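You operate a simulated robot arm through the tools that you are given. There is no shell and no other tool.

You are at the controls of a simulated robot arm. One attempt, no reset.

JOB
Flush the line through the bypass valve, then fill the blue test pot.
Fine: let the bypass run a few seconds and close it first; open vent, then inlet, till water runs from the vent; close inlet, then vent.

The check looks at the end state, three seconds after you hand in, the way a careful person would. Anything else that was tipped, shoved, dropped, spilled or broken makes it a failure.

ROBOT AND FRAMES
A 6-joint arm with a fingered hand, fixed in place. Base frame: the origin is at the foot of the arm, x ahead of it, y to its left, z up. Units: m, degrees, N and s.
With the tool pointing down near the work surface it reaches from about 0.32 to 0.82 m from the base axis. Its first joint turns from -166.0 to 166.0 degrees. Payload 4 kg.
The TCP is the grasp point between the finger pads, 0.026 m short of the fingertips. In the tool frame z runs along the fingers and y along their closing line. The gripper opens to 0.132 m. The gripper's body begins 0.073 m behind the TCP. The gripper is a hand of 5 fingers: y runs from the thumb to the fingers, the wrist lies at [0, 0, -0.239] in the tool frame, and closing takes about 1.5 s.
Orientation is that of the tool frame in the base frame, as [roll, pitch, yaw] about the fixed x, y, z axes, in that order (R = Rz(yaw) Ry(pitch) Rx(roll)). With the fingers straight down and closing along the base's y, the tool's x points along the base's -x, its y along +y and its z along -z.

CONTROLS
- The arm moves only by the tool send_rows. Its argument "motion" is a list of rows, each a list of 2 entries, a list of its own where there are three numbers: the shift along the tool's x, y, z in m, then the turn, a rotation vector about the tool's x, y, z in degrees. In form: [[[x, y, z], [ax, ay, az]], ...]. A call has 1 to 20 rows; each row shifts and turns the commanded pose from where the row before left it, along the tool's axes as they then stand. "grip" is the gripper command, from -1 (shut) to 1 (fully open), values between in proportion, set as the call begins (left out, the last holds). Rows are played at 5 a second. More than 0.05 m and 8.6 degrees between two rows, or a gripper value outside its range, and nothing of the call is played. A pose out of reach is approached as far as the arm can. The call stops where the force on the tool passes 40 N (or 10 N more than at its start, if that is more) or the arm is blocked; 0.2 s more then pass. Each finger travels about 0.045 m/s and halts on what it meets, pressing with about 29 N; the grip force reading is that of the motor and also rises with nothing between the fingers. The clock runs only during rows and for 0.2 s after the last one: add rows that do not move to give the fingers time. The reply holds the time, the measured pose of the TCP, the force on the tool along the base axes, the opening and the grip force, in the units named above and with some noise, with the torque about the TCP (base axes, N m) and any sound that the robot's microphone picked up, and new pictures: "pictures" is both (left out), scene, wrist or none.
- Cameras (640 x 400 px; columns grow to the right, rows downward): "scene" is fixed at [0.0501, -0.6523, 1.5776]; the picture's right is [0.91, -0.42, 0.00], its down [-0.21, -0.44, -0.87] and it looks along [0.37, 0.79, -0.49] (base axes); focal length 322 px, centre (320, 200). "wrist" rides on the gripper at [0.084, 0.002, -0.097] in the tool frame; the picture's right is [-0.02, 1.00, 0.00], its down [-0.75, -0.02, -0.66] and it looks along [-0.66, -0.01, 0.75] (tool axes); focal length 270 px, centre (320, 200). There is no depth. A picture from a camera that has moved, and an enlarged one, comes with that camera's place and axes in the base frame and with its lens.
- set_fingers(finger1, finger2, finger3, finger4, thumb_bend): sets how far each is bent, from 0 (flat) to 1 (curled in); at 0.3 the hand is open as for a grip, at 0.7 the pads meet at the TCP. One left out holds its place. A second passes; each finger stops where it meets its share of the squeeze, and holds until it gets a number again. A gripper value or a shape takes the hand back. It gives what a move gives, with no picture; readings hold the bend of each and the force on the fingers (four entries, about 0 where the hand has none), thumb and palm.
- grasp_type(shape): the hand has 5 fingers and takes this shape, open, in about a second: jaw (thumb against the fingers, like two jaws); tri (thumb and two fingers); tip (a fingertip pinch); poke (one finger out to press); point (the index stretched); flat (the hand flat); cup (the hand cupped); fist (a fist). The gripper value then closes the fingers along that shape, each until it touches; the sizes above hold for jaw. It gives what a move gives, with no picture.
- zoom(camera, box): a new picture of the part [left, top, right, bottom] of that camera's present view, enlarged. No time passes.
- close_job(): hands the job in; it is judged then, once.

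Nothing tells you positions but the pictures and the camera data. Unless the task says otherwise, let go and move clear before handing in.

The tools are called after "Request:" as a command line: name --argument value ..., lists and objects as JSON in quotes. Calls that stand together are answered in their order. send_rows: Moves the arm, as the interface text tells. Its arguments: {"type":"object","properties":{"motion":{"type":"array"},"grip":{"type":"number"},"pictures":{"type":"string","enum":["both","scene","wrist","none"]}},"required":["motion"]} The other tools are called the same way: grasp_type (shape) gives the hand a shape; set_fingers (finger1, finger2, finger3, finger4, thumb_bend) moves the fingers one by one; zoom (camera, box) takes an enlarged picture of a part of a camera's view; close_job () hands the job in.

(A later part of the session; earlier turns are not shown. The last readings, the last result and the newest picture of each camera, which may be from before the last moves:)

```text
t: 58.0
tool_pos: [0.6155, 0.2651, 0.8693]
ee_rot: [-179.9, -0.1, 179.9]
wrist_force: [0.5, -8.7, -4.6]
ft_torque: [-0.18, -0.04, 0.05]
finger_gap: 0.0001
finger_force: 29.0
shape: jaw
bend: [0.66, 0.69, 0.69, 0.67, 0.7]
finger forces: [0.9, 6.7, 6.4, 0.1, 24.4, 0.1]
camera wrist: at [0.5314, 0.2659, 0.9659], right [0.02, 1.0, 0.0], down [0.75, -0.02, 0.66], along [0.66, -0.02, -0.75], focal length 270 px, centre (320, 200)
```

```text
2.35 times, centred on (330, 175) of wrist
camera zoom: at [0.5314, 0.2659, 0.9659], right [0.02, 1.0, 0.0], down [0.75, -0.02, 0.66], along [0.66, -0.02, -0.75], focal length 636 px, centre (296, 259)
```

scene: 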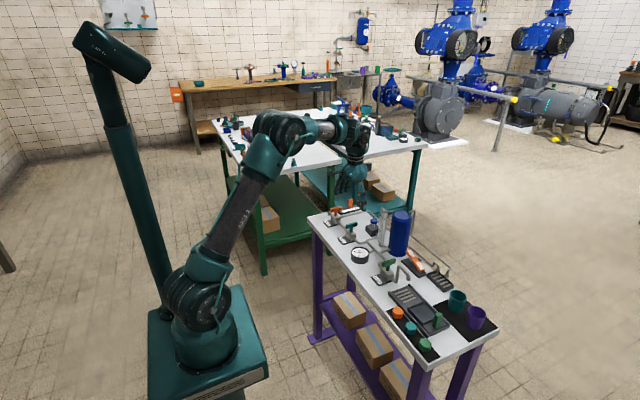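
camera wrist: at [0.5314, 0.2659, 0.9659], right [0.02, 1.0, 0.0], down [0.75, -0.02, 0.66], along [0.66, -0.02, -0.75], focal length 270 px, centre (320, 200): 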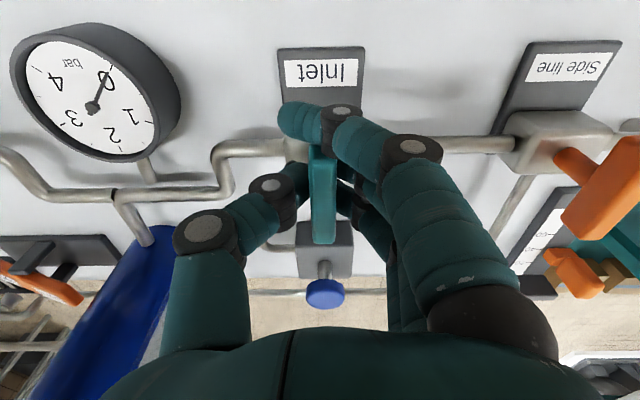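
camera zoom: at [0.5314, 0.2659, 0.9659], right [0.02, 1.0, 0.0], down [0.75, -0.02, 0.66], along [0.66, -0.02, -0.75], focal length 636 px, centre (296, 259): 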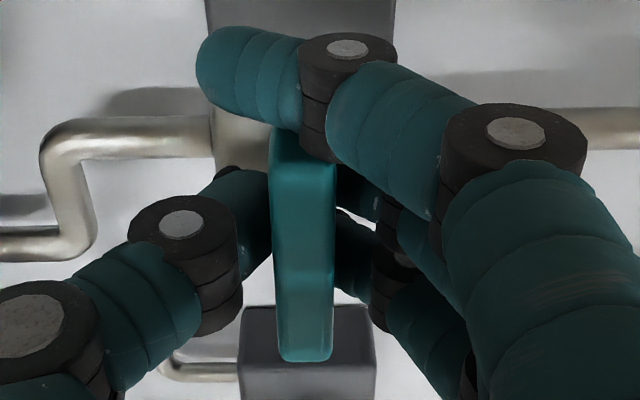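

The grip matches the one on the side line. I'm turning the inlet counter-clockwise, carefully at first.

Request:
send_rows --motion '[[[0, 0, 0], [0, 0, -7.5]], [[0, 0, 0], [0, 0, -7.5]], [[0, 0, 0], [0, 0, -7.5]], [[0, 0, 0], [0, 0, -7.5]], [[0, 0, 0], [0, 0, -7.5]], [[0, 0, 0], [0, 0, -7.5]]]' --pictures "wrist"

Request:
zoom --camera "scene" --box '[330, 180, 460, 300]'

```text
t: 59.4
tool_pos: [0.6158, 0.2645, 0.8689]
ee_rot: [-179.9, 0.0, -134.8]
wrist_force: [9.2, -10.3, -8.0]
ft_torque: [-0.24, -0.24, -0.01]
finger_gap: 0.0
finger_force: 29.6
shape: jaw
bend: [0.66, 0.69, 0.68, 0.67, 0.7]
finger forces: [1.0, 7.3, 7.1, 0.1, 28.7, 0.1]
camera wrist: at [0.5553, 0.2064, 0.966], right [-0.69, 0.72, 0.0], down [0.54, 0.52, 0.66], along [0.47, 0.46, -0.75], focal length 270 px, centre (320, 200)
```

wrist: 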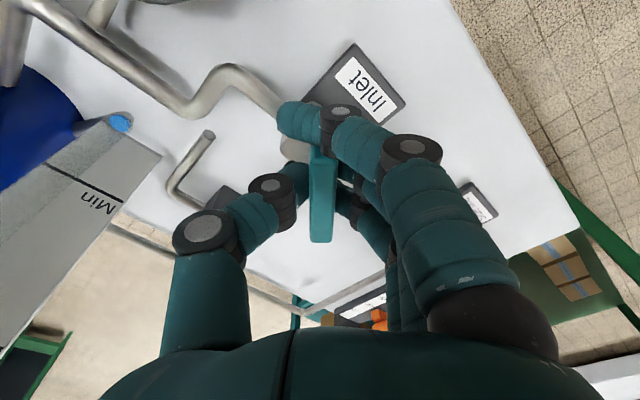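

```text
3.33 times, centred on (395, 240) of scene
camera zoom: at [0.0501, -0.6523, 1.5776], right [0.91, -0.42, 0.0], down [-0.21, -0.44, -0.87], along [0.37, 0.79, -0.49], focal length 1072 px, centre (70, 67)
```

zoom: 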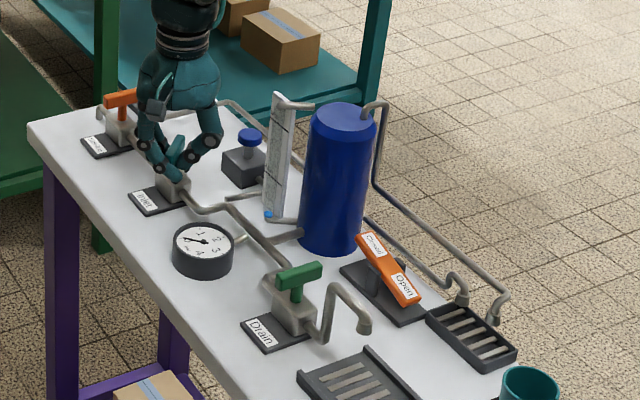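

Water is entering, with blue showing at the bottom of the sight tube. I'm opening the rest of the way.

Request:
send_rows --motion '[[[0, 0, 0], [0, 0, -7.5]], [[0, 0, 0], [0, 0, -7.5]], [[0, 0, 0], [0, 0, -7.5]], [[0, 0, 0], [0, 0, -7.5]], [[0, 0, 0], [0, 0, -7.5]], [[0, 0, 0], [0, 0, -7.5]]]' --pictures "wrist"

Request:
zoom --camera "scene" --box '[330, 180, 460, 300]'

```text
t: 60.8
tool_pos: [0.6159, 0.2668, 0.8697]
ee_rot: [-179.9, 0.0, -89.8]
wrist_force: [11.2, 2.0, -11.1]
ft_torque: [0.03, -0.27, -0.03]
finger_gap: 0.0002
finger_force: 29.3
shape: jaw
bend: [0.66, 0.68, 0.68, 0.67, 0.7]
finger forces: [0.9, 7.6, 7.5, 0.0, 26.0, 0.0]
camera wrist: at [0.6147, 0.1814, 0.9662], right [-1.0, 0.02, 0.0], down [0.01, 0.75, 0.66], along [0.01, 0.66, -0.75], focal length 270 px, centre (320, 200)
```

wrist: 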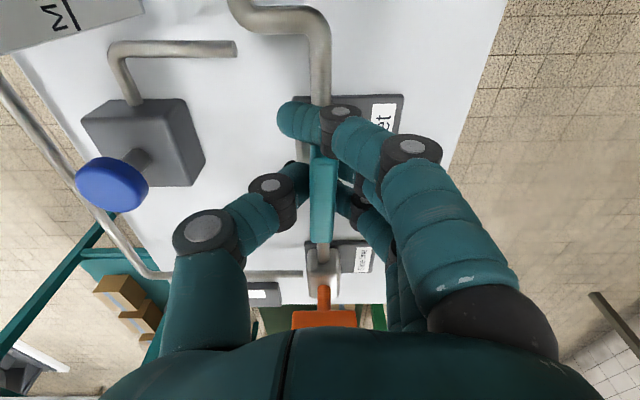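

```text
3.33 times, centred on (395, 240) of scene
camera zoom: at [0.0501, -0.6523, 1.5776], right [0.91, -0.42, 0.0], down [-0.21, -0.44, -0.87], along [0.37, 0.79, -0.49], focal length 1072 px, centre (70, 67)
```

zoom: 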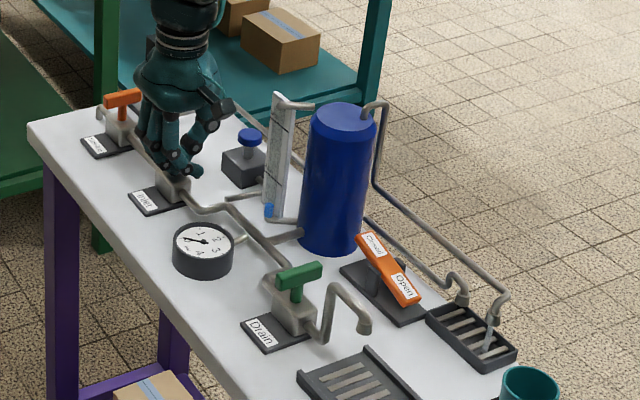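

Request:
zoom --camera "scene" --box '[400, 250, 450, 290]'

Request:
zoom --camera "scene" --box '[350, 200, 420, 260]'

```text
10.00 times, centred on (425, 270) of scene
camera zoom: at [0.0501, -0.6523, 1.5776], right [0.91, -0.42, 0.0], down [-0.21, -0.44, -0.87], along [0.37, 0.79, -0.49], focal length 3217 px, centre (-730, -500)
```

zoom: 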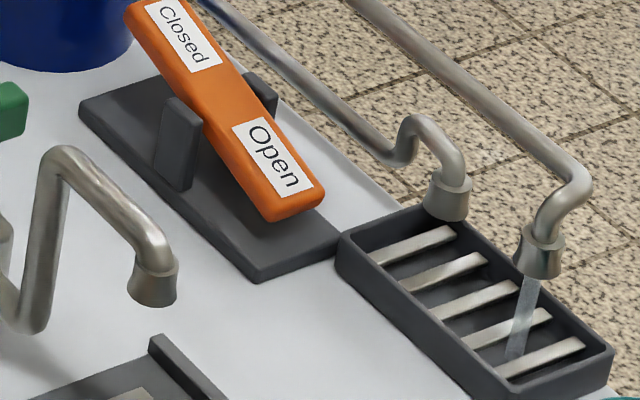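

```text
6.67 times, centred on (385, 230) of scene
camera zoom: at [0.0501, -0.6523, 1.5776], right [0.91, -0.42, 0.0], down [-0.21, -0.44, -0.87], along [0.37, 0.79, -0.49], focal length 2145 px, centre (-113, 0)
```

zoom: 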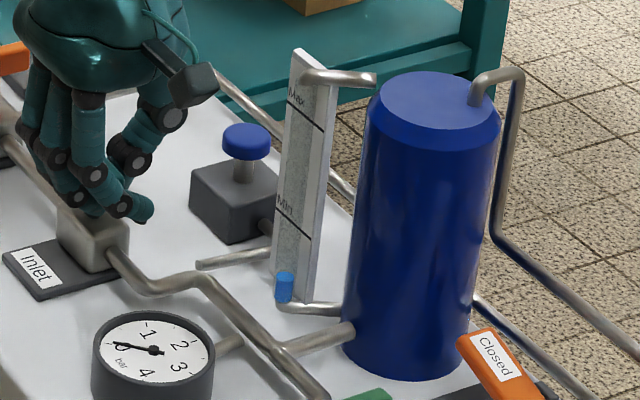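

The pale stream at the vent nozzle is displaced air, which confirms the rocker is the vent. The level is rising, about 10% so far. I'll hold the handle and watch.

Request:
send_rows --motion '[[[0, 0, 0], [0, 0, 0]], [[0, 0, 0], [0, 0, 0]], [[0, 0, 0], [0, 0, 0]], [[0, 0, 0], [0, 0, 0]], [[0, 0, 0], [0, 0, 0]], [[0, 0, 0], [0, 0, 0]], [[0, 0, 0], [0, 0, 0]], [[0, 0, 0], [0, 0, 0]], [[0, 0, 0], [0, 0, 0]], [[0, 0, 0], [0, 0, 0]], [[0, 0, 0], [0, 0, 0]], [[0, 0, 0], [0, 0, 0]], [[0, 0, 0], [0, 0, 0]], [[0, 0, 0], [0, 0, 0]], [[0, 0, 0], [0, 0, 0]], [[0, 0, 0], [0, 0, 0]], [[0, 0, 0], [0, 0, 0]], [[0, 0, 0], [0, 0, 0]]]' --pictures "none"

Request:
zoom --camera "scene" --box '[350, 200, 450, 290]'

```text
t: 64.6
tool_pos: [0.6162, 0.264, 0.87]
ee_rot: [180.0, 0.1, -90.0]
wrist_force: [10.9, 8.8, -10.5]
ft_torque: [0.11, -0.26, -0.03]
finger_gap: 0.0
finger_force: 28.6
shape: jaw
bend: [0.67, 0.68, 0.68, 0.67, 0.7]
finger forces: [0.2, 7.5, 7.8, 0.1, 25.6, 0.1]
```

```text
4.44 times, centred on (400, 245) of scene
camera zoom: at [0.0501, -0.6523, 1.5776], right [0.91, -0.42, 0.0], down [-0.21, -0.44, -0.87], along [0.37, 0.79, -0.49], focal length 1430 px, centre (-36, 0)
```

zoom: 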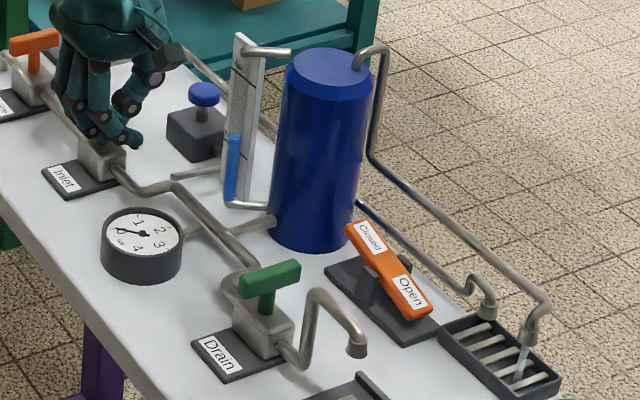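

The level is about 40% now and rising at roughly 8–9% per second. Still only air at the vent.

Request:
send_rows --motion '[[[0, 0, 0], [0, 0, 0]], [[0, 0, 0], [0, 0, 0]], [[0, 0, 0], [0, 0, 0]], [[0, 0, 0], [0, 0, 0]], [[0, 0, 0], [0, 0, 0]], [[0, 0, 0], [0, 0, 0]], [[0, 0, 0], [0, 0, 0]], [[0, 0, 0], [0, 0, 0]], [[0, 0, 0], [0, 0, 0]], [[0, 0, 0], [0, 0, 0]], [[0, 0, 0], [0, 0, 0]], [[0, 0, 0], [0, 0, 0]], [[0, 0, 0], [0, 0, 0]], [[0, 0, 0], [0, 0, 0]], [[0, 0, 0], [0, 0, 0]], [[0, 0, 0], [0, 0, 0]]]' --pictures "none"

Request:
zoom --camera "scene" --box '[350, 200, 450, 290]'

```text
t: 68.0
tool_pos: [0.6157, 0.2658, 0.8692]
ee_rot: [180.0, 0.0, -90.0]
wrist_force: [10.9, 7.3, -12.0]
ft_torque: [0.12, -0.26, 0.0]
finger_gap: 0.0001
finger_force: 29.0
shape: jaw
bend: [0.67, 0.68, 0.68, 0.67, 0.7]
finger forces: [0.3, 7.6, 7.9, 0.1, 25.7, 0.0]
```

```text
4.44 times, centred on (400, 245) of scene
camera zoom: at [0.0501, -0.6523, 1.5776], right [0.91, -0.42, 0.0], down [-0.21, -0.44, -0.87], along [0.37, 0.79, -0.49], focal length 1430 px, centre (-36, 0)
```

zoom: 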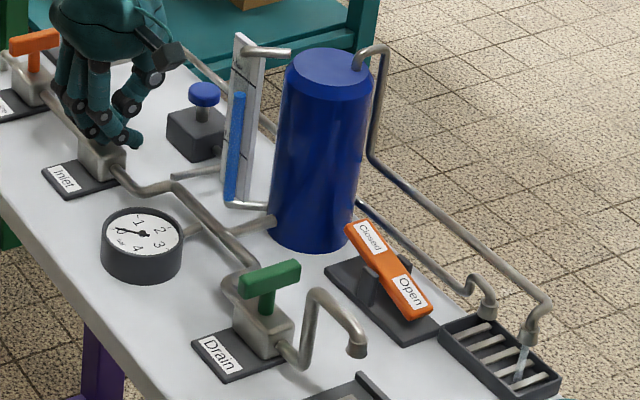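

Request:
send_rows --motion '[[[0, 0, 0], [0, 0, 0]], [[0, 0, 0], [0, 0, 0]], [[0, 0, 0], [0, 0, 0]], [[0, 0, 0], [0, 0, 0]], [[0, 0, 0], [0, 0, 0]], [[0, 0, 0], [0, 0, 0]], [[0, 0, 0], [0, 0, 0]], [[0, 0, 0], [0, 0, 0]], [[0, 0, 0], [0, 0, 0]], [[0, 0, 0], [0, 0, 0]]]' --pictures "none"

Request:
zoom --camera "scene" --box '[350, 200, 450, 290]'

Request:
zoom --camera "scene" --box '[400, 250, 450, 290]'

```text
t: 70.2
tool_pos: [0.6165, 0.2657, 0.8694]
ee_rot: [-180.0, 0.0, -90.0]
wrist_force: [11.1, 8.9, -11.1]
ft_torque: [0.12, -0.26, -0.03]
finger_gap: 0.0
finger_force: 29.1
shape: jaw
bend: [0.67, 0.68, 0.68, 0.67, 0.7]
finger forces: [0.3, 7.6, 7.9, 0.1, 25.6, 0.0]
```

```text
4.44 times, centred on (400, 245) of scene
camera zoom: at [0.0501, -0.6523, 1.5776], right [0.91, -0.42, 0.0], down [-0.21, -0.44, -0.87], along [0.37, 0.79, -0.49], focal length 1430 px, centre (-36, 0)
```

zoom: 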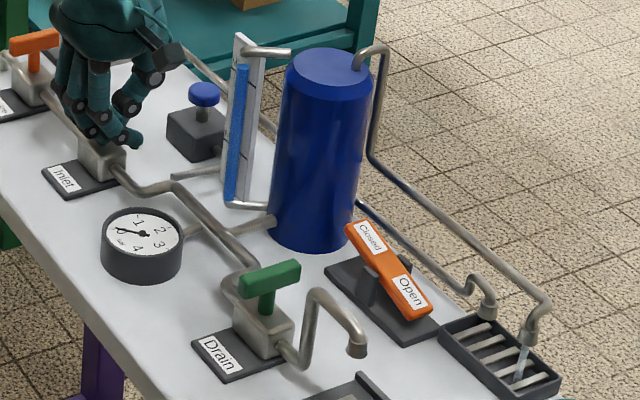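

```text
10.00 times, centred on (425, 270) of scene
camera zoom: at [0.0501, -0.6523, 1.5776], right [0.91, -0.42, 0.0], down [-0.21, -0.44, -0.87], along [0.37, 0.79, -0.49], focal length 3217 px, centre (-730, -500)
```

zoom: 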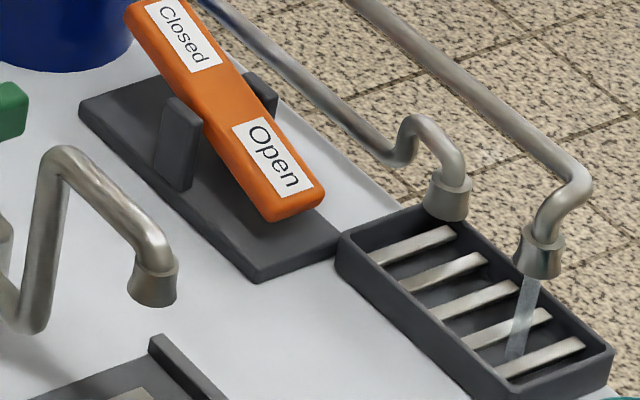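

The level is near the Max mark and the vent still passes only air. I'm checking in 1-second steps now.

Request:
send_rows --motion '[[[0, 0, 0], [0, 0, 0]], [[0, 0, 0], [0, 0, 0]], [[0, 0, 0], [0, 0, 0]], [[0, 0, 0], [0, 0, 0]]]' --pictures "none"

Request:
zoom --camera "scene" --box '[350, 200, 450, 290]'

Request:
zoom --camera "scene" --box '[400, 250, 450, 290]'

```text
t: 71.2
tool_pos: [0.6163, 0.265, 0.8691]
ee_rot: [-180.0, 0.0, -90.0]
wrist_force: [10.5, 8.6, -12.0]
ft_torque: [0.1, -0.32, -0.03]
finger_gap: 0.0
finger_force: 29.4
shape: jaw
bend: [0.67, 0.68, 0.68, 0.67, 0.7]
finger forces: [0.3, 7.5, 7.9, 0.1, 25.6, 0.1]
```

```text
4.44 times, centred on (400, 245) of scene
camera zoom: at [0.0501, -0.6523, 1.5776], right [0.91, -0.42, 0.0], down [-0.21, -0.44, -0.87], along [0.37, 0.79, -0.49], focal length 1430 px, centre (-36, 0)
```

zoom: 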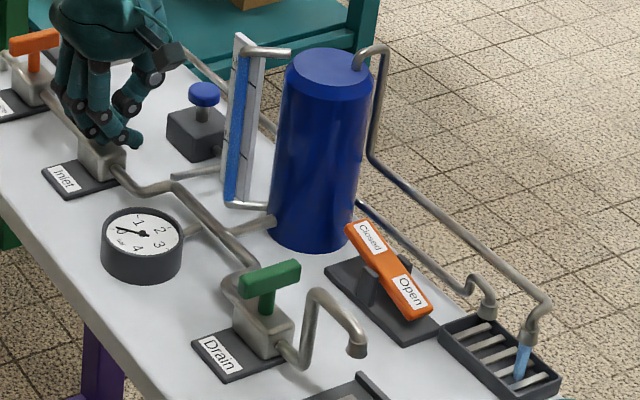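

```text
10.00 times, centred on (425, 270) of scene
camera zoom: at [0.0501, -0.6523, 1.5776], right [0.91, -0.42, 0.0], down [-0.21, -0.44, -0.87], along [0.37, 0.79, -0.49], focal length 3217 px, centre (-730, -500)
```

zoom: 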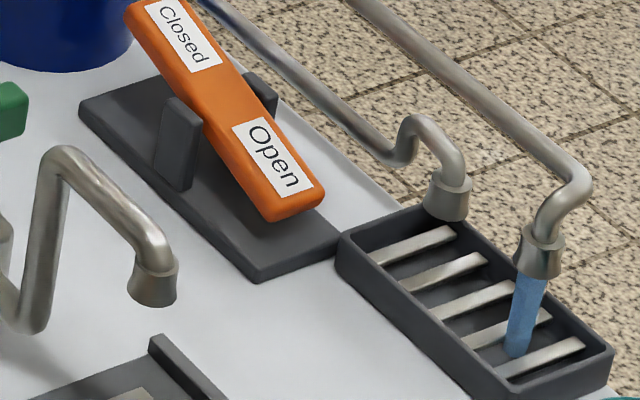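

Blue water is now running from the vent. I'm closing the inlet by turning it back 90° clockwise.

Request:
send_rows --motion '[[[0, 0, 0], [0, 0, 8.2]], [[0, 0, 0], [0, 0, 8.2]], [[0, 0, 0], [0, 0, 8.2]], [[0, 0, 0], [0, 0, 8.2]], [[0, 0, 0], [0, 0, 8.2]], [[0, 0, 0], [0, 0, 8.2]], [[0, 0, 0], [0, 0, 8.2]], [[0, 0, 0], [0, 0, 8.2]], [[0, 0, 0], [0, 0, 8.2]], [[0, 0, 0], [0, 0, 8.2]], [[0, 0, 0], [0, 0, 8.0]], [[0, 0, 0], [0, 0, 0]], [[0, 0, 0], [0, 0, 0]]]' --pictures "wrist"

Request:
zoom --camera "scene" --box '[350, 200, 450, 290]'

Request:
zoom --camera "scene" --box '[400, 250, 450, 290]'

```text
t: 74.0
tool_pos: [0.6156, 0.2643, 0.8687]
ee_rot: [-179.9, -0.1, 179.9]
wrist_force: [4.0, -18.8, -8.4]
ft_torque: [-0.38, -0.09, 0.04]
finger_gap: 0.0
finger_force: 29.0
shape: jaw
bend: [0.67, 0.68, 0.67, 0.67, 0.7]
finger forces: [0.8, 7.5, 6.8, 0.1, 31.0, 0.1]
camera wrist: at [0.5311, 0.2668, 0.9662], right [0.02, 1.0, 0.0], down [0.75, -0.02, 0.66], along [0.66, -0.01, -0.75], focal length 270 px, centre (320, 200)
```

wrist: 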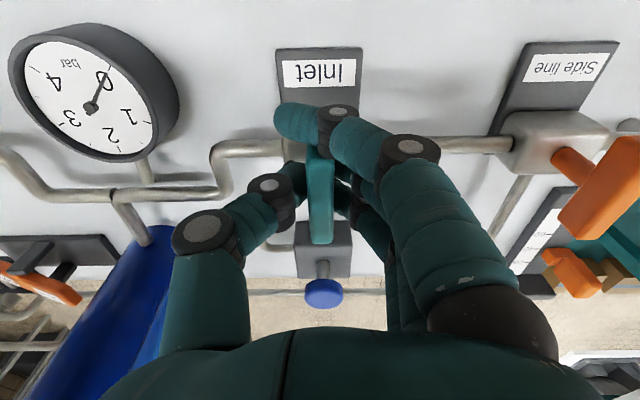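

```text
4.44 times, centred on (400, 245) of scene
camera zoom: at [0.0501, -0.6523, 1.5776], right [0.91, -0.42, 0.0], down [-0.21, -0.44, -0.87], along [0.37, 0.79, -0.49], focal length 1430 px, centre (-36, 0)
```

zoom: 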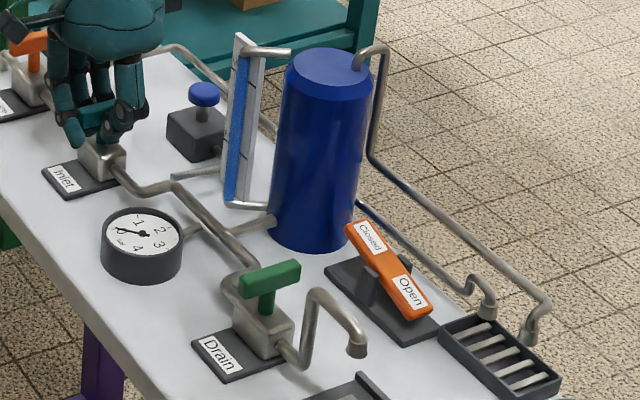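

```text
10.00 times, centred on (425, 270) of scene
camera zoom: at [0.0501, -0.6523, 1.5776], right [0.91, -0.42, 0.0], down [-0.21, -0.44, -0.87], along [0.37, 0.79, -0.49], focal length 3217 px, centre (-730, -500)
```

zoom: 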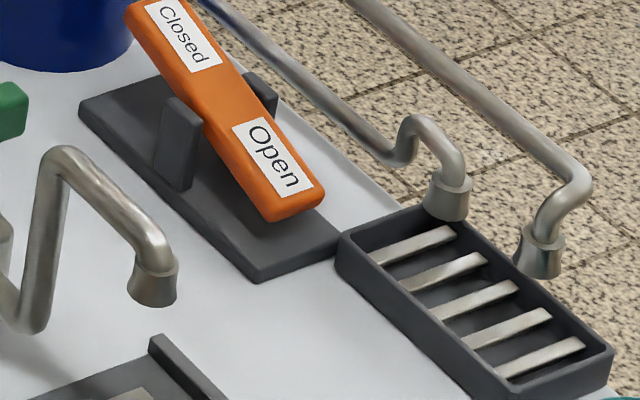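

The inlet is shut, the vent has stopped running, the sight tube is full and the gauge reads 0. I'm releasing the inlet and lifting.

Request:
send_rows --motion '[[[0, 0, 0], [0, 0, 0]], [[0, 0, 0], [0, 0, 0]], [[0, 0, 0], [0, 0, 0]], [[0, 0, 0], [0, 0, 0]], [[0, 0, 0], [0, 0, 0]], [[0, 0, 0], [0, 0, 0]], [[0, 0, 0], [0, 0, 0]], [[0, 0, 0], [0, 0, 0]], [[0, 0, 0], [0, 0, 0]], [[0, 0, -0.02], [0, 0, 0]], [[0, 0, -0.03], [0, 0, 0]], [[0, 0, -0.04], [0, 0, 0]], [[0, 0, -0.04], [0, 0, 0]], [[0, 0, -0.03], [0, 0, 0]], [[0, 0, 0], [0, 0, 0]]]' --grip 1 --pictures "wrist"

Request:
zoom --camera "scene" --box '[310, 190, 450, 290]'

```text
t: 77.2
tool_pos: [0.6162, 0.2649, 1.0293]
ee_rot: [-180.0, -0.1, -179.9]
wrist_force: [-0.6, 0.4, -0.5]
ft_torque: [-0.02, -0.02, 0.0]
finger_gap: 0.1318
finger_force: 0.0
shape: jaw
bend: [0.3, 0.3, 0.3, 0.3, 0.3]
finger forces: [0.1, 0.0, 0.0, 0.0, 0.1, 0.0]
camera wrist: at [0.5315, 0.2671, 1.1263], right [0.02, 1.0, 0.0], down [0.75, -0.02, 0.66], along [0.66, -0.01, -0.75], focal length 270 px, centre (320, 200)
```

wrist: 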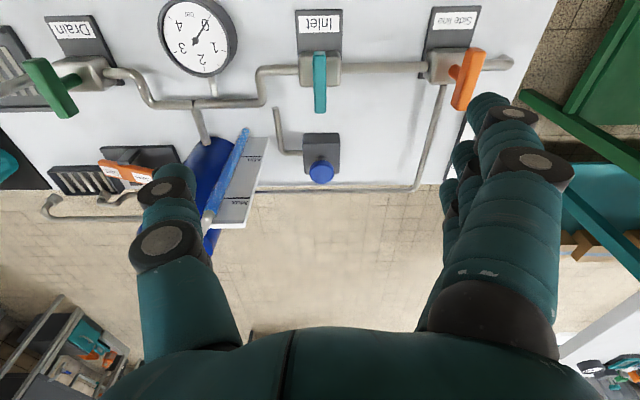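

```text
4.00 times, centred on (380, 240) of scene
camera zoom: at [0.0501, -0.6523, 1.5776], right [0.91, -0.42, 0.0], down [-0.21, -0.44, -0.87], along [0.37, 0.79, -0.49], focal length 1287 px, centre (80, 40)
```

zoom: 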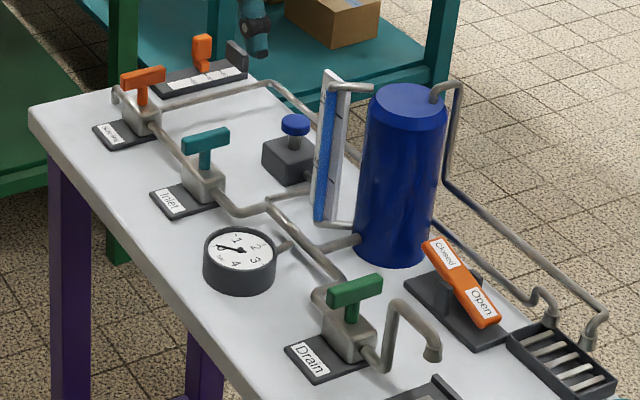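

Both supply valves are closed and nothing else has moved. Next I close the vent by pressing the rocker's raised "Closed" end, so I'm forming the index-press shape again. This time I'll tilt on one axis only, to stay clear of the pot.

Request:
set_fingers --finger1 0.45 --finger2 1.0 --finger3 1.0 --finger4 1.0

Request:
set_fingers --thumb_bend 1.0

Request:
send_rows --motion '[[[0, -0.045, 0], [0, 0, 0]], [[0, -0.045, 0], [0, 0, 0]], [[0, -0.045, 0], [0, 0, 0]], [[0, -0.045, 0], [0, 0, 0]], [[0, -0.045, 0], [0, 0, 0]], [[0, -0.04, 0], [0, 0, 0]], [[0, 0, 0], [0, -6.6667, 0]], [[0, 0, 0], [0, -6.6667, 0]], [[0, 0, 0], [0, -6.6667, 0]], [[0, 0, 0], [0, 0, 0]]]' --pictures "both"

```text
t: 78.2
tool_pos: [0.6155, 0.2656, 1.0281]
ee_rot: [180.0, 0.0, 180.0]
wrist_force: [0.5, -1.1, -0.1]
ft_torque: [0.03, 0.03, 0.0]
finger_gap: 0.1152
finger_force: 0.0
shape: fingers
bend: [0.45, 1.0, 1.0, 1.0, 0.3]
finger forces: [0.1, 0.0, 0.1, 0.1, 0.0, 0.0]
```

```text
t: 79.2
tool_pos: [0.6164, 0.265, 1.0292]
ee_rot: [179.9, 0.0, 180.0]
wrist_force: [-0.2, -0.1, 0.3]
ft_torque: [0.01, -0.01, 0.01]
finger_gap: 0.0437
finger_force: 0.1
shape: fingers
bend: [0.45, 1.0, 1.0, 1.0, 0.88]
finger forces: [0.0, 0.0, 0.0, 0.0, 0.1, 0.1]
```

```text
t: 81.4
tool_pos: [0.6146, 0.0006, 1.0292]
ee_rot: [180.0, 20.1, -179.9]
wrist_force: [-0.1, -0.1, -0.5]
ft_torque: [0.01, 0.0, 0.0]
finger_gap: 0.0439
finger_force: 0.1
shape: fingers
bend: [0.45, 1.0, 1.0, 1.0, 0.88]
finger forces: [0.0, 0.0, 0.1, 0.0, 0.0, 0.0]
camera wrist: at [0.5027, 0.0025, 1.0916], right [0.02, 1.0, 0.01], down [0.48, -0.02, 0.88], along [0.88, -0.01, -0.48], focal length 270 px, centre (320, 200)
```

scene: 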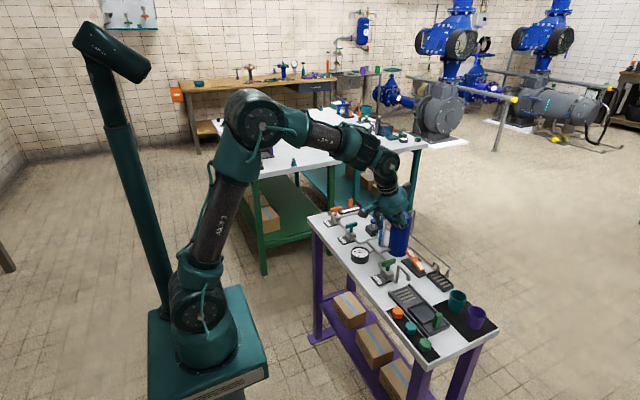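
wrist: 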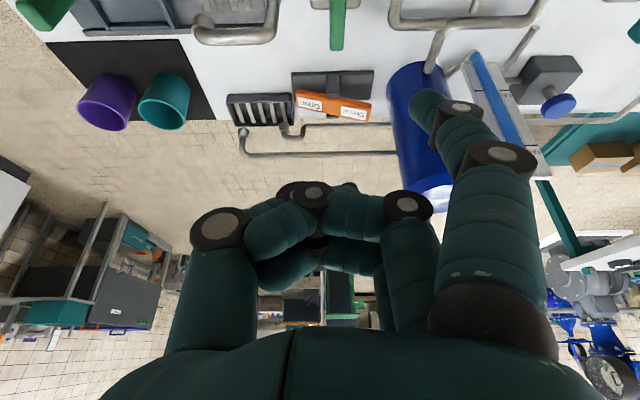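

I'm advancing over the rocker at height, then lowering towards the "Closed" end.

Request:
send_rows --motion '[[[-0.0331, 0.0004, 0.01205], [0, 0, 0]], [[-0.0331, 0.0004, 0.01205], [0, 0, 0]], [[-0.0331, 0.0004, 0.01205], [0, 0, 0]], [[-0.0331, 0.0004, 0.01205], [0, 0, 0]], [[0.00684, 0, 0.0188], [0, 0, 0]], [[0.00684, 0, 0.0188], [0, 0, 0]], [[0.00684, 0, 0.0188], [0, 0, 0]], [[0.00684, 0, 0.0188], [0, 0, 0]], [[0, 0, 0], [0, 0, 0]]]' --pictures "both"

Request:
zoom --camera "scene" --box '[370, 200, 450, 290]'

Request:
zoom --camera "wrist" --box '[270, 0, 550, 200]'

```text
t: 83.4
tool_pos: [0.7573, 0.0011, 0.9492]
ee_rot: [-180.0, 20.0, -180.0]
wrist_force: [0.2, 0.6, 0.1]
ft_torque: [0.0, 0.01, -0.02]
finger_gap: 0.0439
finger_force: 0.1
shape: fingers
bend: [0.45, 1.0, 1.0, 1.0, 0.88]
finger forces: [0.0, 0.0, 0.1, 0.0, 0.0, 0.1]
camera wrist: at [0.6445, 0.0035, 1.0116], right [0.02, 1.0, 0.01], down [0.48, -0.02, 0.88], along [0.88, -0.01, -0.48], focal length 270 px, centre (320, 200)
```

scene: 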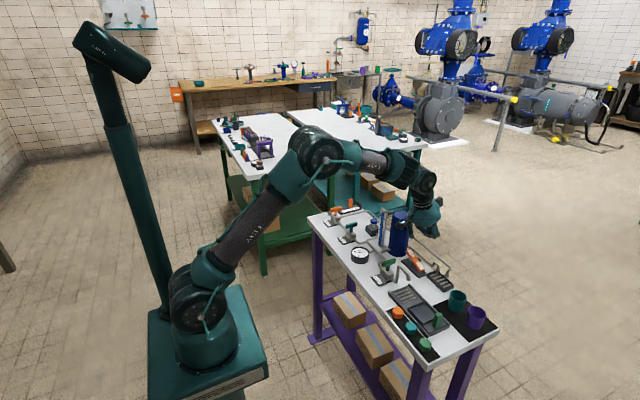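
wrist: 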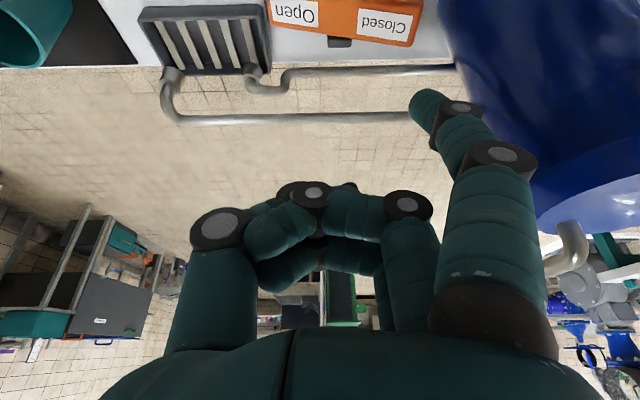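

```text
4.44 times, centred on (410, 245) of scene
camera zoom: at [0.0501, -0.6523, 1.5776], right [0.91, -0.42, 0.0], down [-0.21, -0.44, -0.87], along [0.37, 0.79, -0.49], focal length 1430 px, centre (-80, 0)
```

zoom: 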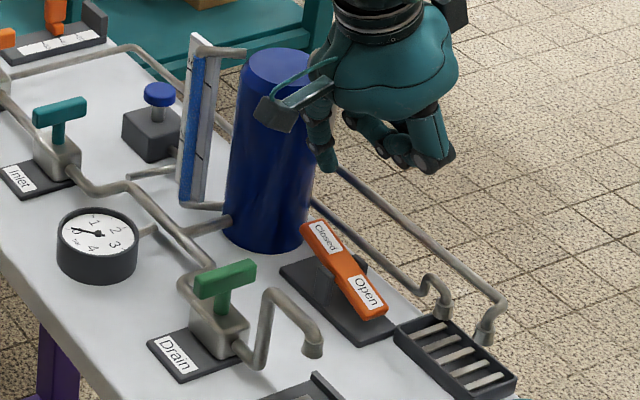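

```text
2.00 times, centred on (410, 100) of wrist
camera zoom: at [0.6445, 0.0035, 1.0116], right [0.02, 1.0, 0.01], down [0.48, -0.02, 0.88], along [0.88, -0.01, -0.48], focal length 541 px, centre (140, 400)
```

zoom: 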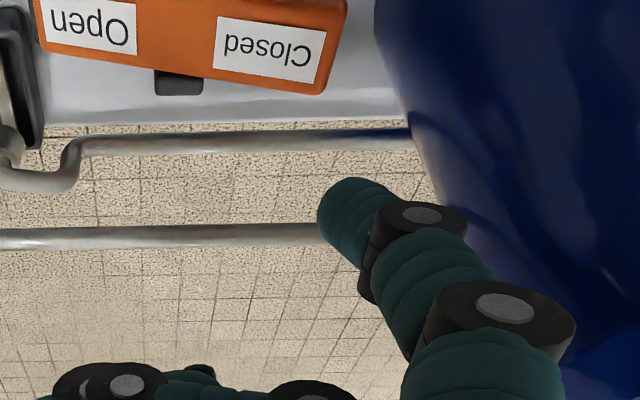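

The tip is near (0.737, 0.048, 0.905), and the "Closed" end spans y≈0.03–0.058. I'm nudging slightly away from the pot and descending.

Request:
send_rows --motion '[[[0.0015, -0.003, 0], [0, 0, 0]], [[0.00342, 0, 0.0094], [0, 0, 0]], [[0.00342, 0, 0.0094], [0, 0, 0]], [[0.00342, 0, 0.0094], [0, 0, 0]], [[0.0014, 0, 0.0038], [0, 0, 0]], [[0, 0, 0], [0, 0, 0]]]' --pictures "wrist"

Request:
zoom --camera "scene" --box '[380, 220, 450, 290]'

Request:
zoom --camera "wrist" --box '[270, 0, 550, 200]'

```text
t: 84.8
tool_pos: [0.7559, -0.0022, 0.9147]
ee_rot: [-180.0, 19.9, -180.0]
wrist_force: [1.4, 0.1, -0.1]
ft_torque: [-0.02, -0.02, 0.03]
finger_gap: 0.0438
finger_force: 0.1
shape: fingers
bend: [0.45, 1.0, 1.0, 1.0, 0.88]
finger forces: [0.1, 0.1, 0.0, 0.1, 0.0, 0.0]
camera wrist: at [0.6431, 0.0006, 0.9767], right [0.02, 1.0, 0.01], down [0.48, -0.02, 0.88], along [0.88, -0.01, -0.48], focal length 270 px, centre (320, 200)
```

wrist: 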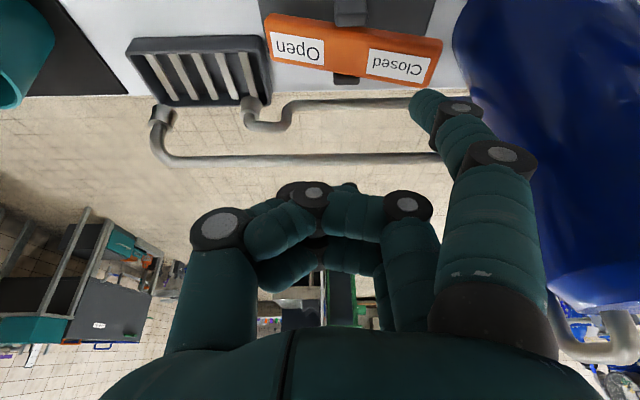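

```text
5.71 times, centred on (415, 255) of scene
camera zoom: at [0.0501, -0.6523, 1.5776], right [0.91, -0.42, 0.0], down [-0.21, -0.44, -0.87], along [0.37, 0.79, -0.49], focal length 1838 px, centre (-223, -114)
```

zoom: 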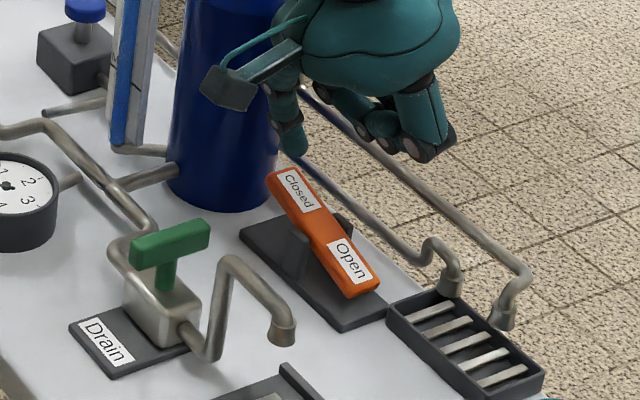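

```text
2.00 times, centred on (410, 100) of wrist
camera zoom: at [0.6431, 0.0006, 0.9767], right [0.02, 1.0, 0.01], down [0.48, -0.02, 0.88], along [0.88, -0.01, -0.48], focal length 541 px, centre (140, 400)
```

zoom: 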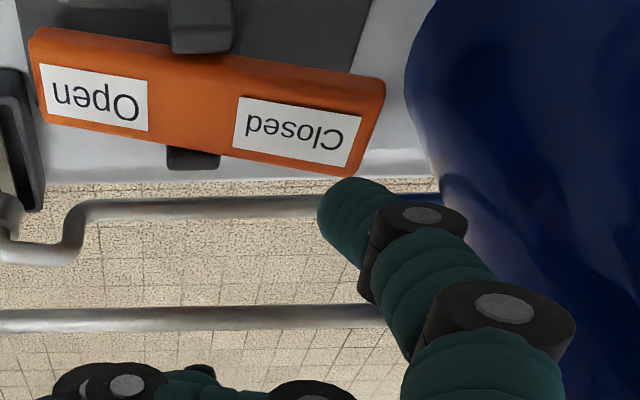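

Request:
send_rows --motion '[[[0.001, -0.003, 0], [0, 0, 0]], [[0.00137, 0, 0.00376], [0, 0, 0]], [[0.00137, 0, 0.00376], [0, 0, 0]], [[0.00137, 0, 0.00376], [0, 0, 0]], [[0.00137, 0, 0.00376], [0, 0, 0]], [[0, 0, 0], [0, 0, 0]]]' --pictures "none"

Request:
zoom --camera "scene" --box '[380, 220, 450, 290]'

Request:
zoom --camera "wrist" --box '[270, 0, 550, 200]'

```text
t: 86.2
tool_pos: [0.7547, -0.0043, 0.8989]
ee_rot: [180.0, 20.0, 180.0]
wrist_force: [-0.1, 0.2, 0.2]
ft_torque: [0.0, 0.01, 0.01]
finger_gap: 0.0439
finger_force: 0.0
shape: fingers
bend: [0.45, 1.0, 1.0, 1.0, 0.88]
finger forces: [0.0, 0.0, 0.1, 0.0, 0.0, 0.1]
```

```text
5.71 times, centred on (415, 255) of scene
camera zoom: at [0.0501, -0.6523, 1.5776], right [0.91, -0.42, 0.0], down [-0.21, -0.44, -0.87], along [0.37, 0.79, -0.49], focal length 1838 px, centre (-223, -114)
```

zoom: 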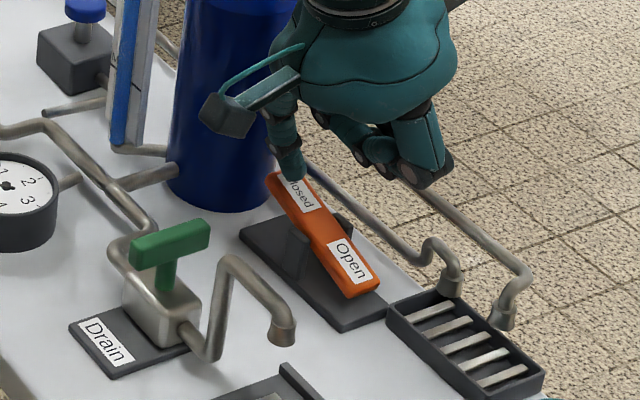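

```text
2.00 times, centred on (410, 100) of wrist
camera zoom: at [0.6423, -0.0023, 0.9603], right [0.02, 1.0, 0.01], down [0.48, -0.02, 0.88], along [0.88, -0.01, -0.48], focal length 541 px, centre (140, 400)
```

zoom: 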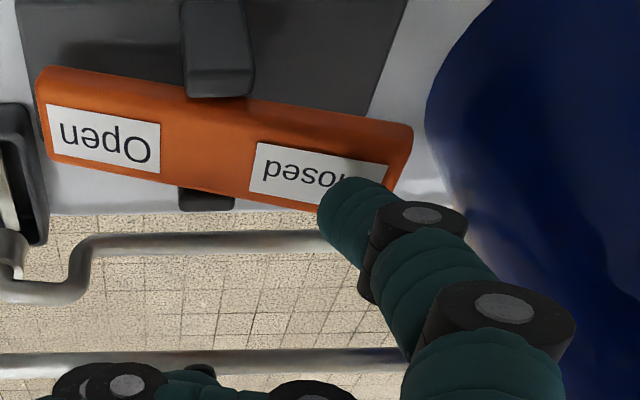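

Request:
send_rows --motion '[[[0.0047, -0.003, -0.0017], [0, 0, 0]], [[0.00137, 0, 0.00376], [0, 0, 0]], [[0.00137, 0, 0.00376], [0, 0, 0]], [[0, 0, 0], [0, 0, 0]]]' --pictures "none"

Request:
zoom --camera "scene" --box '[380, 220, 450, 290]'

Request:
zoom --camera "wrist" --box '[270, 0, 550, 200]'

```text
t: 87.2
tool_pos: [0.7502, -0.0075, 0.8899]
ee_rot: [-180.0, 20.1, -180.0]
wrist_force: [-0.6, 0.2, 0.6]
ft_torque: [0.01, 0.05, -0.01]
finger_gap: 0.0442
finger_force: 0.1
shape: fingers
bend: [0.45, 1.0, 1.0, 1.0, 0.88]
finger forces: [0.6, 0.0, 0.0, 0.1, 0.0, 0.0]
```

```text
5.71 times, centred on (415, 255) of scene
camera zoom: at [0.0501, -0.6523, 1.5776], right [0.91, -0.42, 0.0], down [-0.21, -0.44, -0.87], along [0.37, 0.79, -0.49], focal length 1838 px, centre (-223, -114)
```

zoom: 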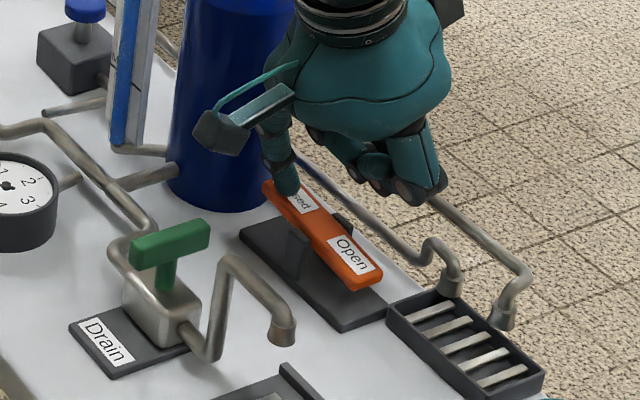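

```text
2.00 times, centred on (410, 100) of wrist
camera zoom: at [0.6373, -0.0053, 0.9518], right [0.02, 1.0, 0.01], down [0.48, -0.02, 0.88], along [0.88, -0.01, -0.48], focal length 541 px, centre (140, 400)
```

zoom: 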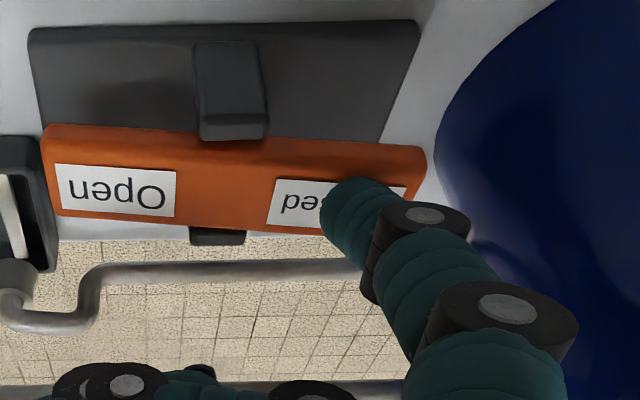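

The rocker is moving and the finger is well on the label. I'm continuing down in small steps.

Request:
send_rows --motion '[[[0.00137, 0, 0.00376], [0, 0, 0]], [[0.00137, 0, 0.00376], [0, 0, 0]], [[0.00137, 0, 0.00376], [0, 0, 0]], [[0, 0, 0], [0, 0, 0]]]' --pictures "none"

Request:
zoom --camera "scene" --box '[380, 220, 450, 290]'

Request:
zoom --camera "wrist" --box '[270, 0, 550, 200]'

```text
t: 88.2
tool_pos: [0.7489, -0.0072, 0.8768]
ee_rot: [180.0, 20.0, 180.0]
wrist_force: [0.4, 1.2, 0.2]
ft_torque: [0.03, 0.0, 0.0]
finger_gap: 0.0444
finger_force: 0.2
shape: fingers
bend: [0.44, 1.0, 1.0, 1.0, 0.88]
finger forces: [0.5, 0.0, 0.0, 0.0, 0.0, 0.1]
```

```text
5.71 times, centred on (415, 255) of scene
camera zoom: at [0.0501, -0.6523, 1.5776], right [0.91, -0.42, 0.0], down [-0.21, -0.44, -0.87], along [0.37, 0.79, -0.49], focal length 1838 px, centre (-223, -114)
```

zoom: 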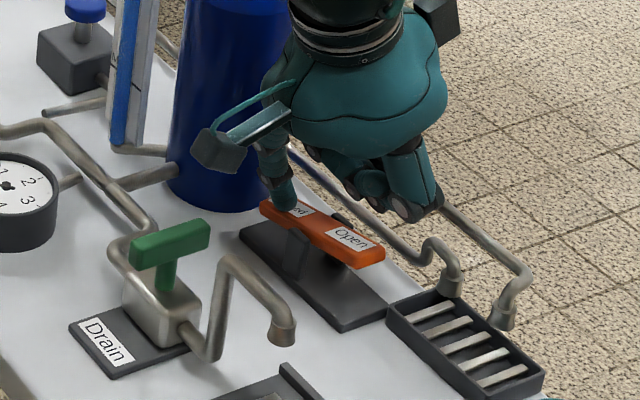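

```text
2.00 times, centred on (410, 100) of wrist
camera zoom: at [0.6372, -0.0053, 0.9395], right [0.02, 1.0, 0.01], down [0.48, -0.02, 0.88], along [0.88, -0.01, -0.48], focal length 541 px, centre (140, 400)
```

zoom: 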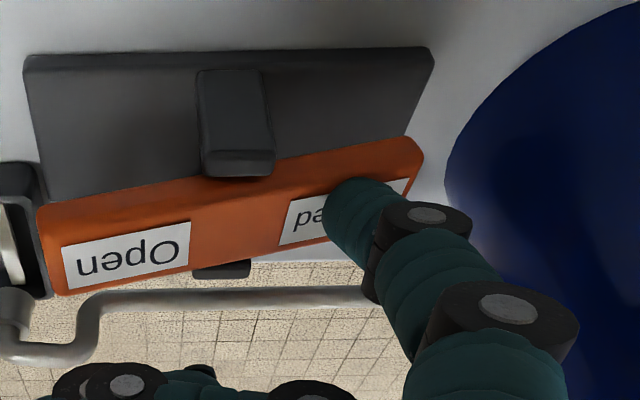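

Request:
send_rows --motion '[[[0.00103, 0, 0.0028], [0, 0, 0]], [[0.00103, 0, 0.0028], [0, 0, 0]], [[0, 0, 0], [0, 0, 0]]]' --pictures "none"

Request:
zoom --camera "scene" --box '[380, 220, 450, 290]'

```text
t: 89.0
tool_pos: [0.7501, -0.0079, 0.8738]
ee_rot: [179.9, 20.2, 180.0]
wrist_force: [1.9, -0.8, 14.8]
ft_torque: [0.85, 0.36, -0.07]
finger_gap: 0.0457
finger_force: 7.0
shape: fingers
bend: [0.45, 1.0, 1.0, 1.0, 0.88]
finger forces: [14.0, 0.0, 0.0, 0.0, 0.1, 0.1]
```

```text
5.71 times, centred on (415, 255) of scene
camera zoom: at [0.0501, -0.6523, 1.5776], right [0.91, -0.42, 0.0], down [-0.21, -0.44, -0.87], along [0.37, 0.79, -0.49], focal length 1838 px, centre (-223, -114)
```

zoom: 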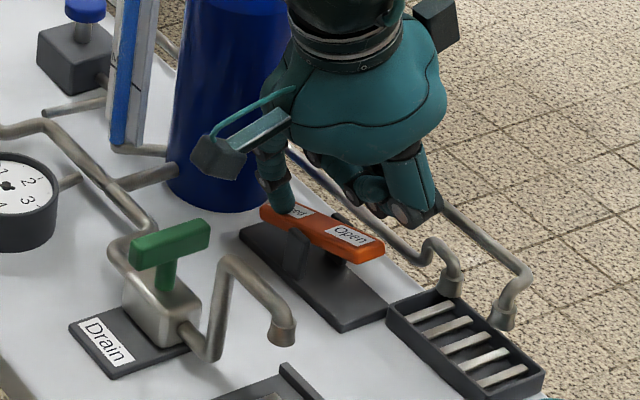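

The rocker is back against its closed stop at 14.8 N. I'm lifting off and retracting clear of the bench.

Request:
send_rows --motion '[[[-0.00684, 0, -0.0188], [0, 0, 0]], [[-0.01026, 0, -0.0282], [0, 0, 0]], [[-0.01026, 0, -0.0282], [0, 0, 0]], [[-0.01026, 0, -0.0282], [0, 0, 0]], [[-0.01026, 0, -0.0282], [0, 0, 0]], [[-0.00684, 0, -0.0188], [0, 0, 0]], [[0.0329, 0, -0.012], [0, 0, 0]], [[0.0329, 0, -0.012], [0, 0, 0]], [[0.0329, 0, -0.012], [0, 0, 0]], [[0.0329, 0, -0.012], [0, 0, 0]], [[0, 0, 0], [0, 6.6667, 0]], [[0, 0, 0], [0, 6.6667, 0]], [[0, 0, 0], [0, 6.6667, 0]], [[0.045, 0, 0], [0, 0, 0]], [[0.045, 0, 0], [0, 0, 0]], [[0.045, 0, 0], [0, 0, 0]], [[0.045, 0, 0], [0, 0, 0]], [[0, 0, 0], [0, 0, 0]]]' --pictures "both"

Request:
zoom --camera "scene" --box '[310, 190, 450, 290]'

Request:
zoom --camera "scene" --box '[400, 240, 450, 290]'

```text
t: 92.8
tool_pos: [0.4284, -0.0076, 1.0328]
ee_rot: [179.9, 0.0, -180.0]
wrist_force: [-0.3, 0.2, 0.3]
ft_torque: [0.0, 0.0, 0.0]
finger_gap: 0.0439
finger_force: 0.0
shape: fingers
bend: [0.45, 1.0, 1.0, 1.0, 0.88]
finger forces: [0.0, 0.0, 0.0, 0.1, 0.1, 0.0]
camera wrist: at [0.3435, -0.0056, 1.1289], right [0.02, 1.0, 0.0], down [0.75, -0.02, 0.66], along [0.66, -0.01, -0.75], focal length 270 px, centre (320, 200)
```

scene: 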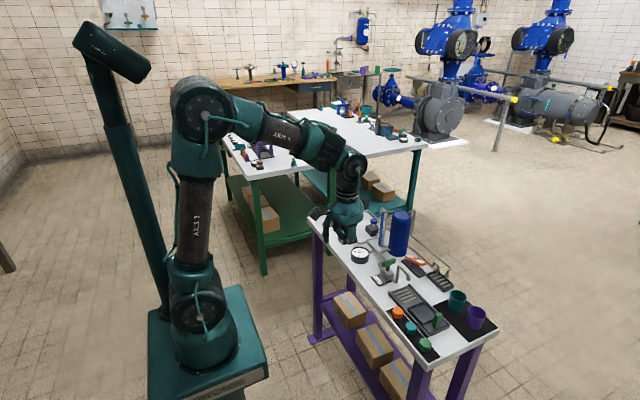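
wrist: 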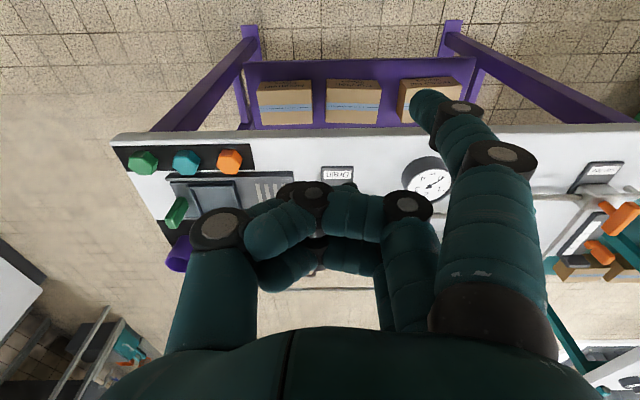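

```text
4.00 times, centred on (380, 240) of scene
camera zoom: at [0.0501, -0.6523, 1.5776], right [0.91, -0.42, 0.0], down [-0.21, -0.44, -0.87], along [0.37, 0.79, -0.49], focal length 1287 px, centre (80, 40)
```

zoom: 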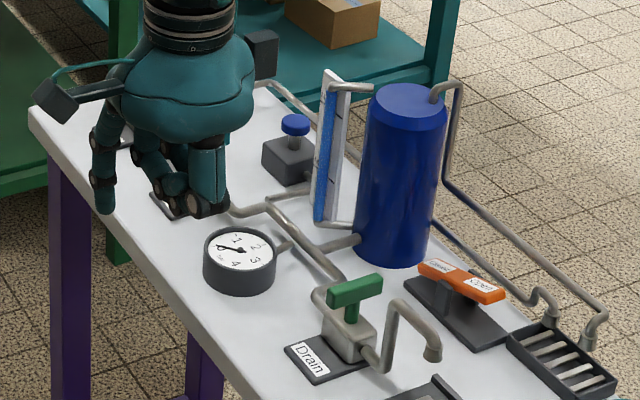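

```text
8.00 times, centred on (425, 265) of scene
camera zoom: at [0.0501, -0.6523, 1.5776], right [0.91, -0.42, 0.0], down [-0.21, -0.44, -0.87], along [0.37, 0.79, -0.49], focal length 2574 px, centre (-520, -320)
```

zoom: 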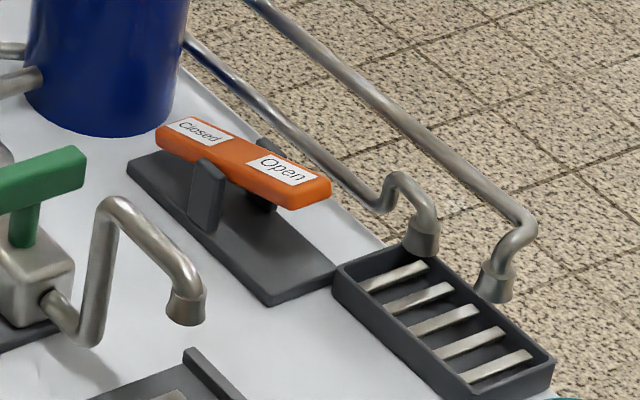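

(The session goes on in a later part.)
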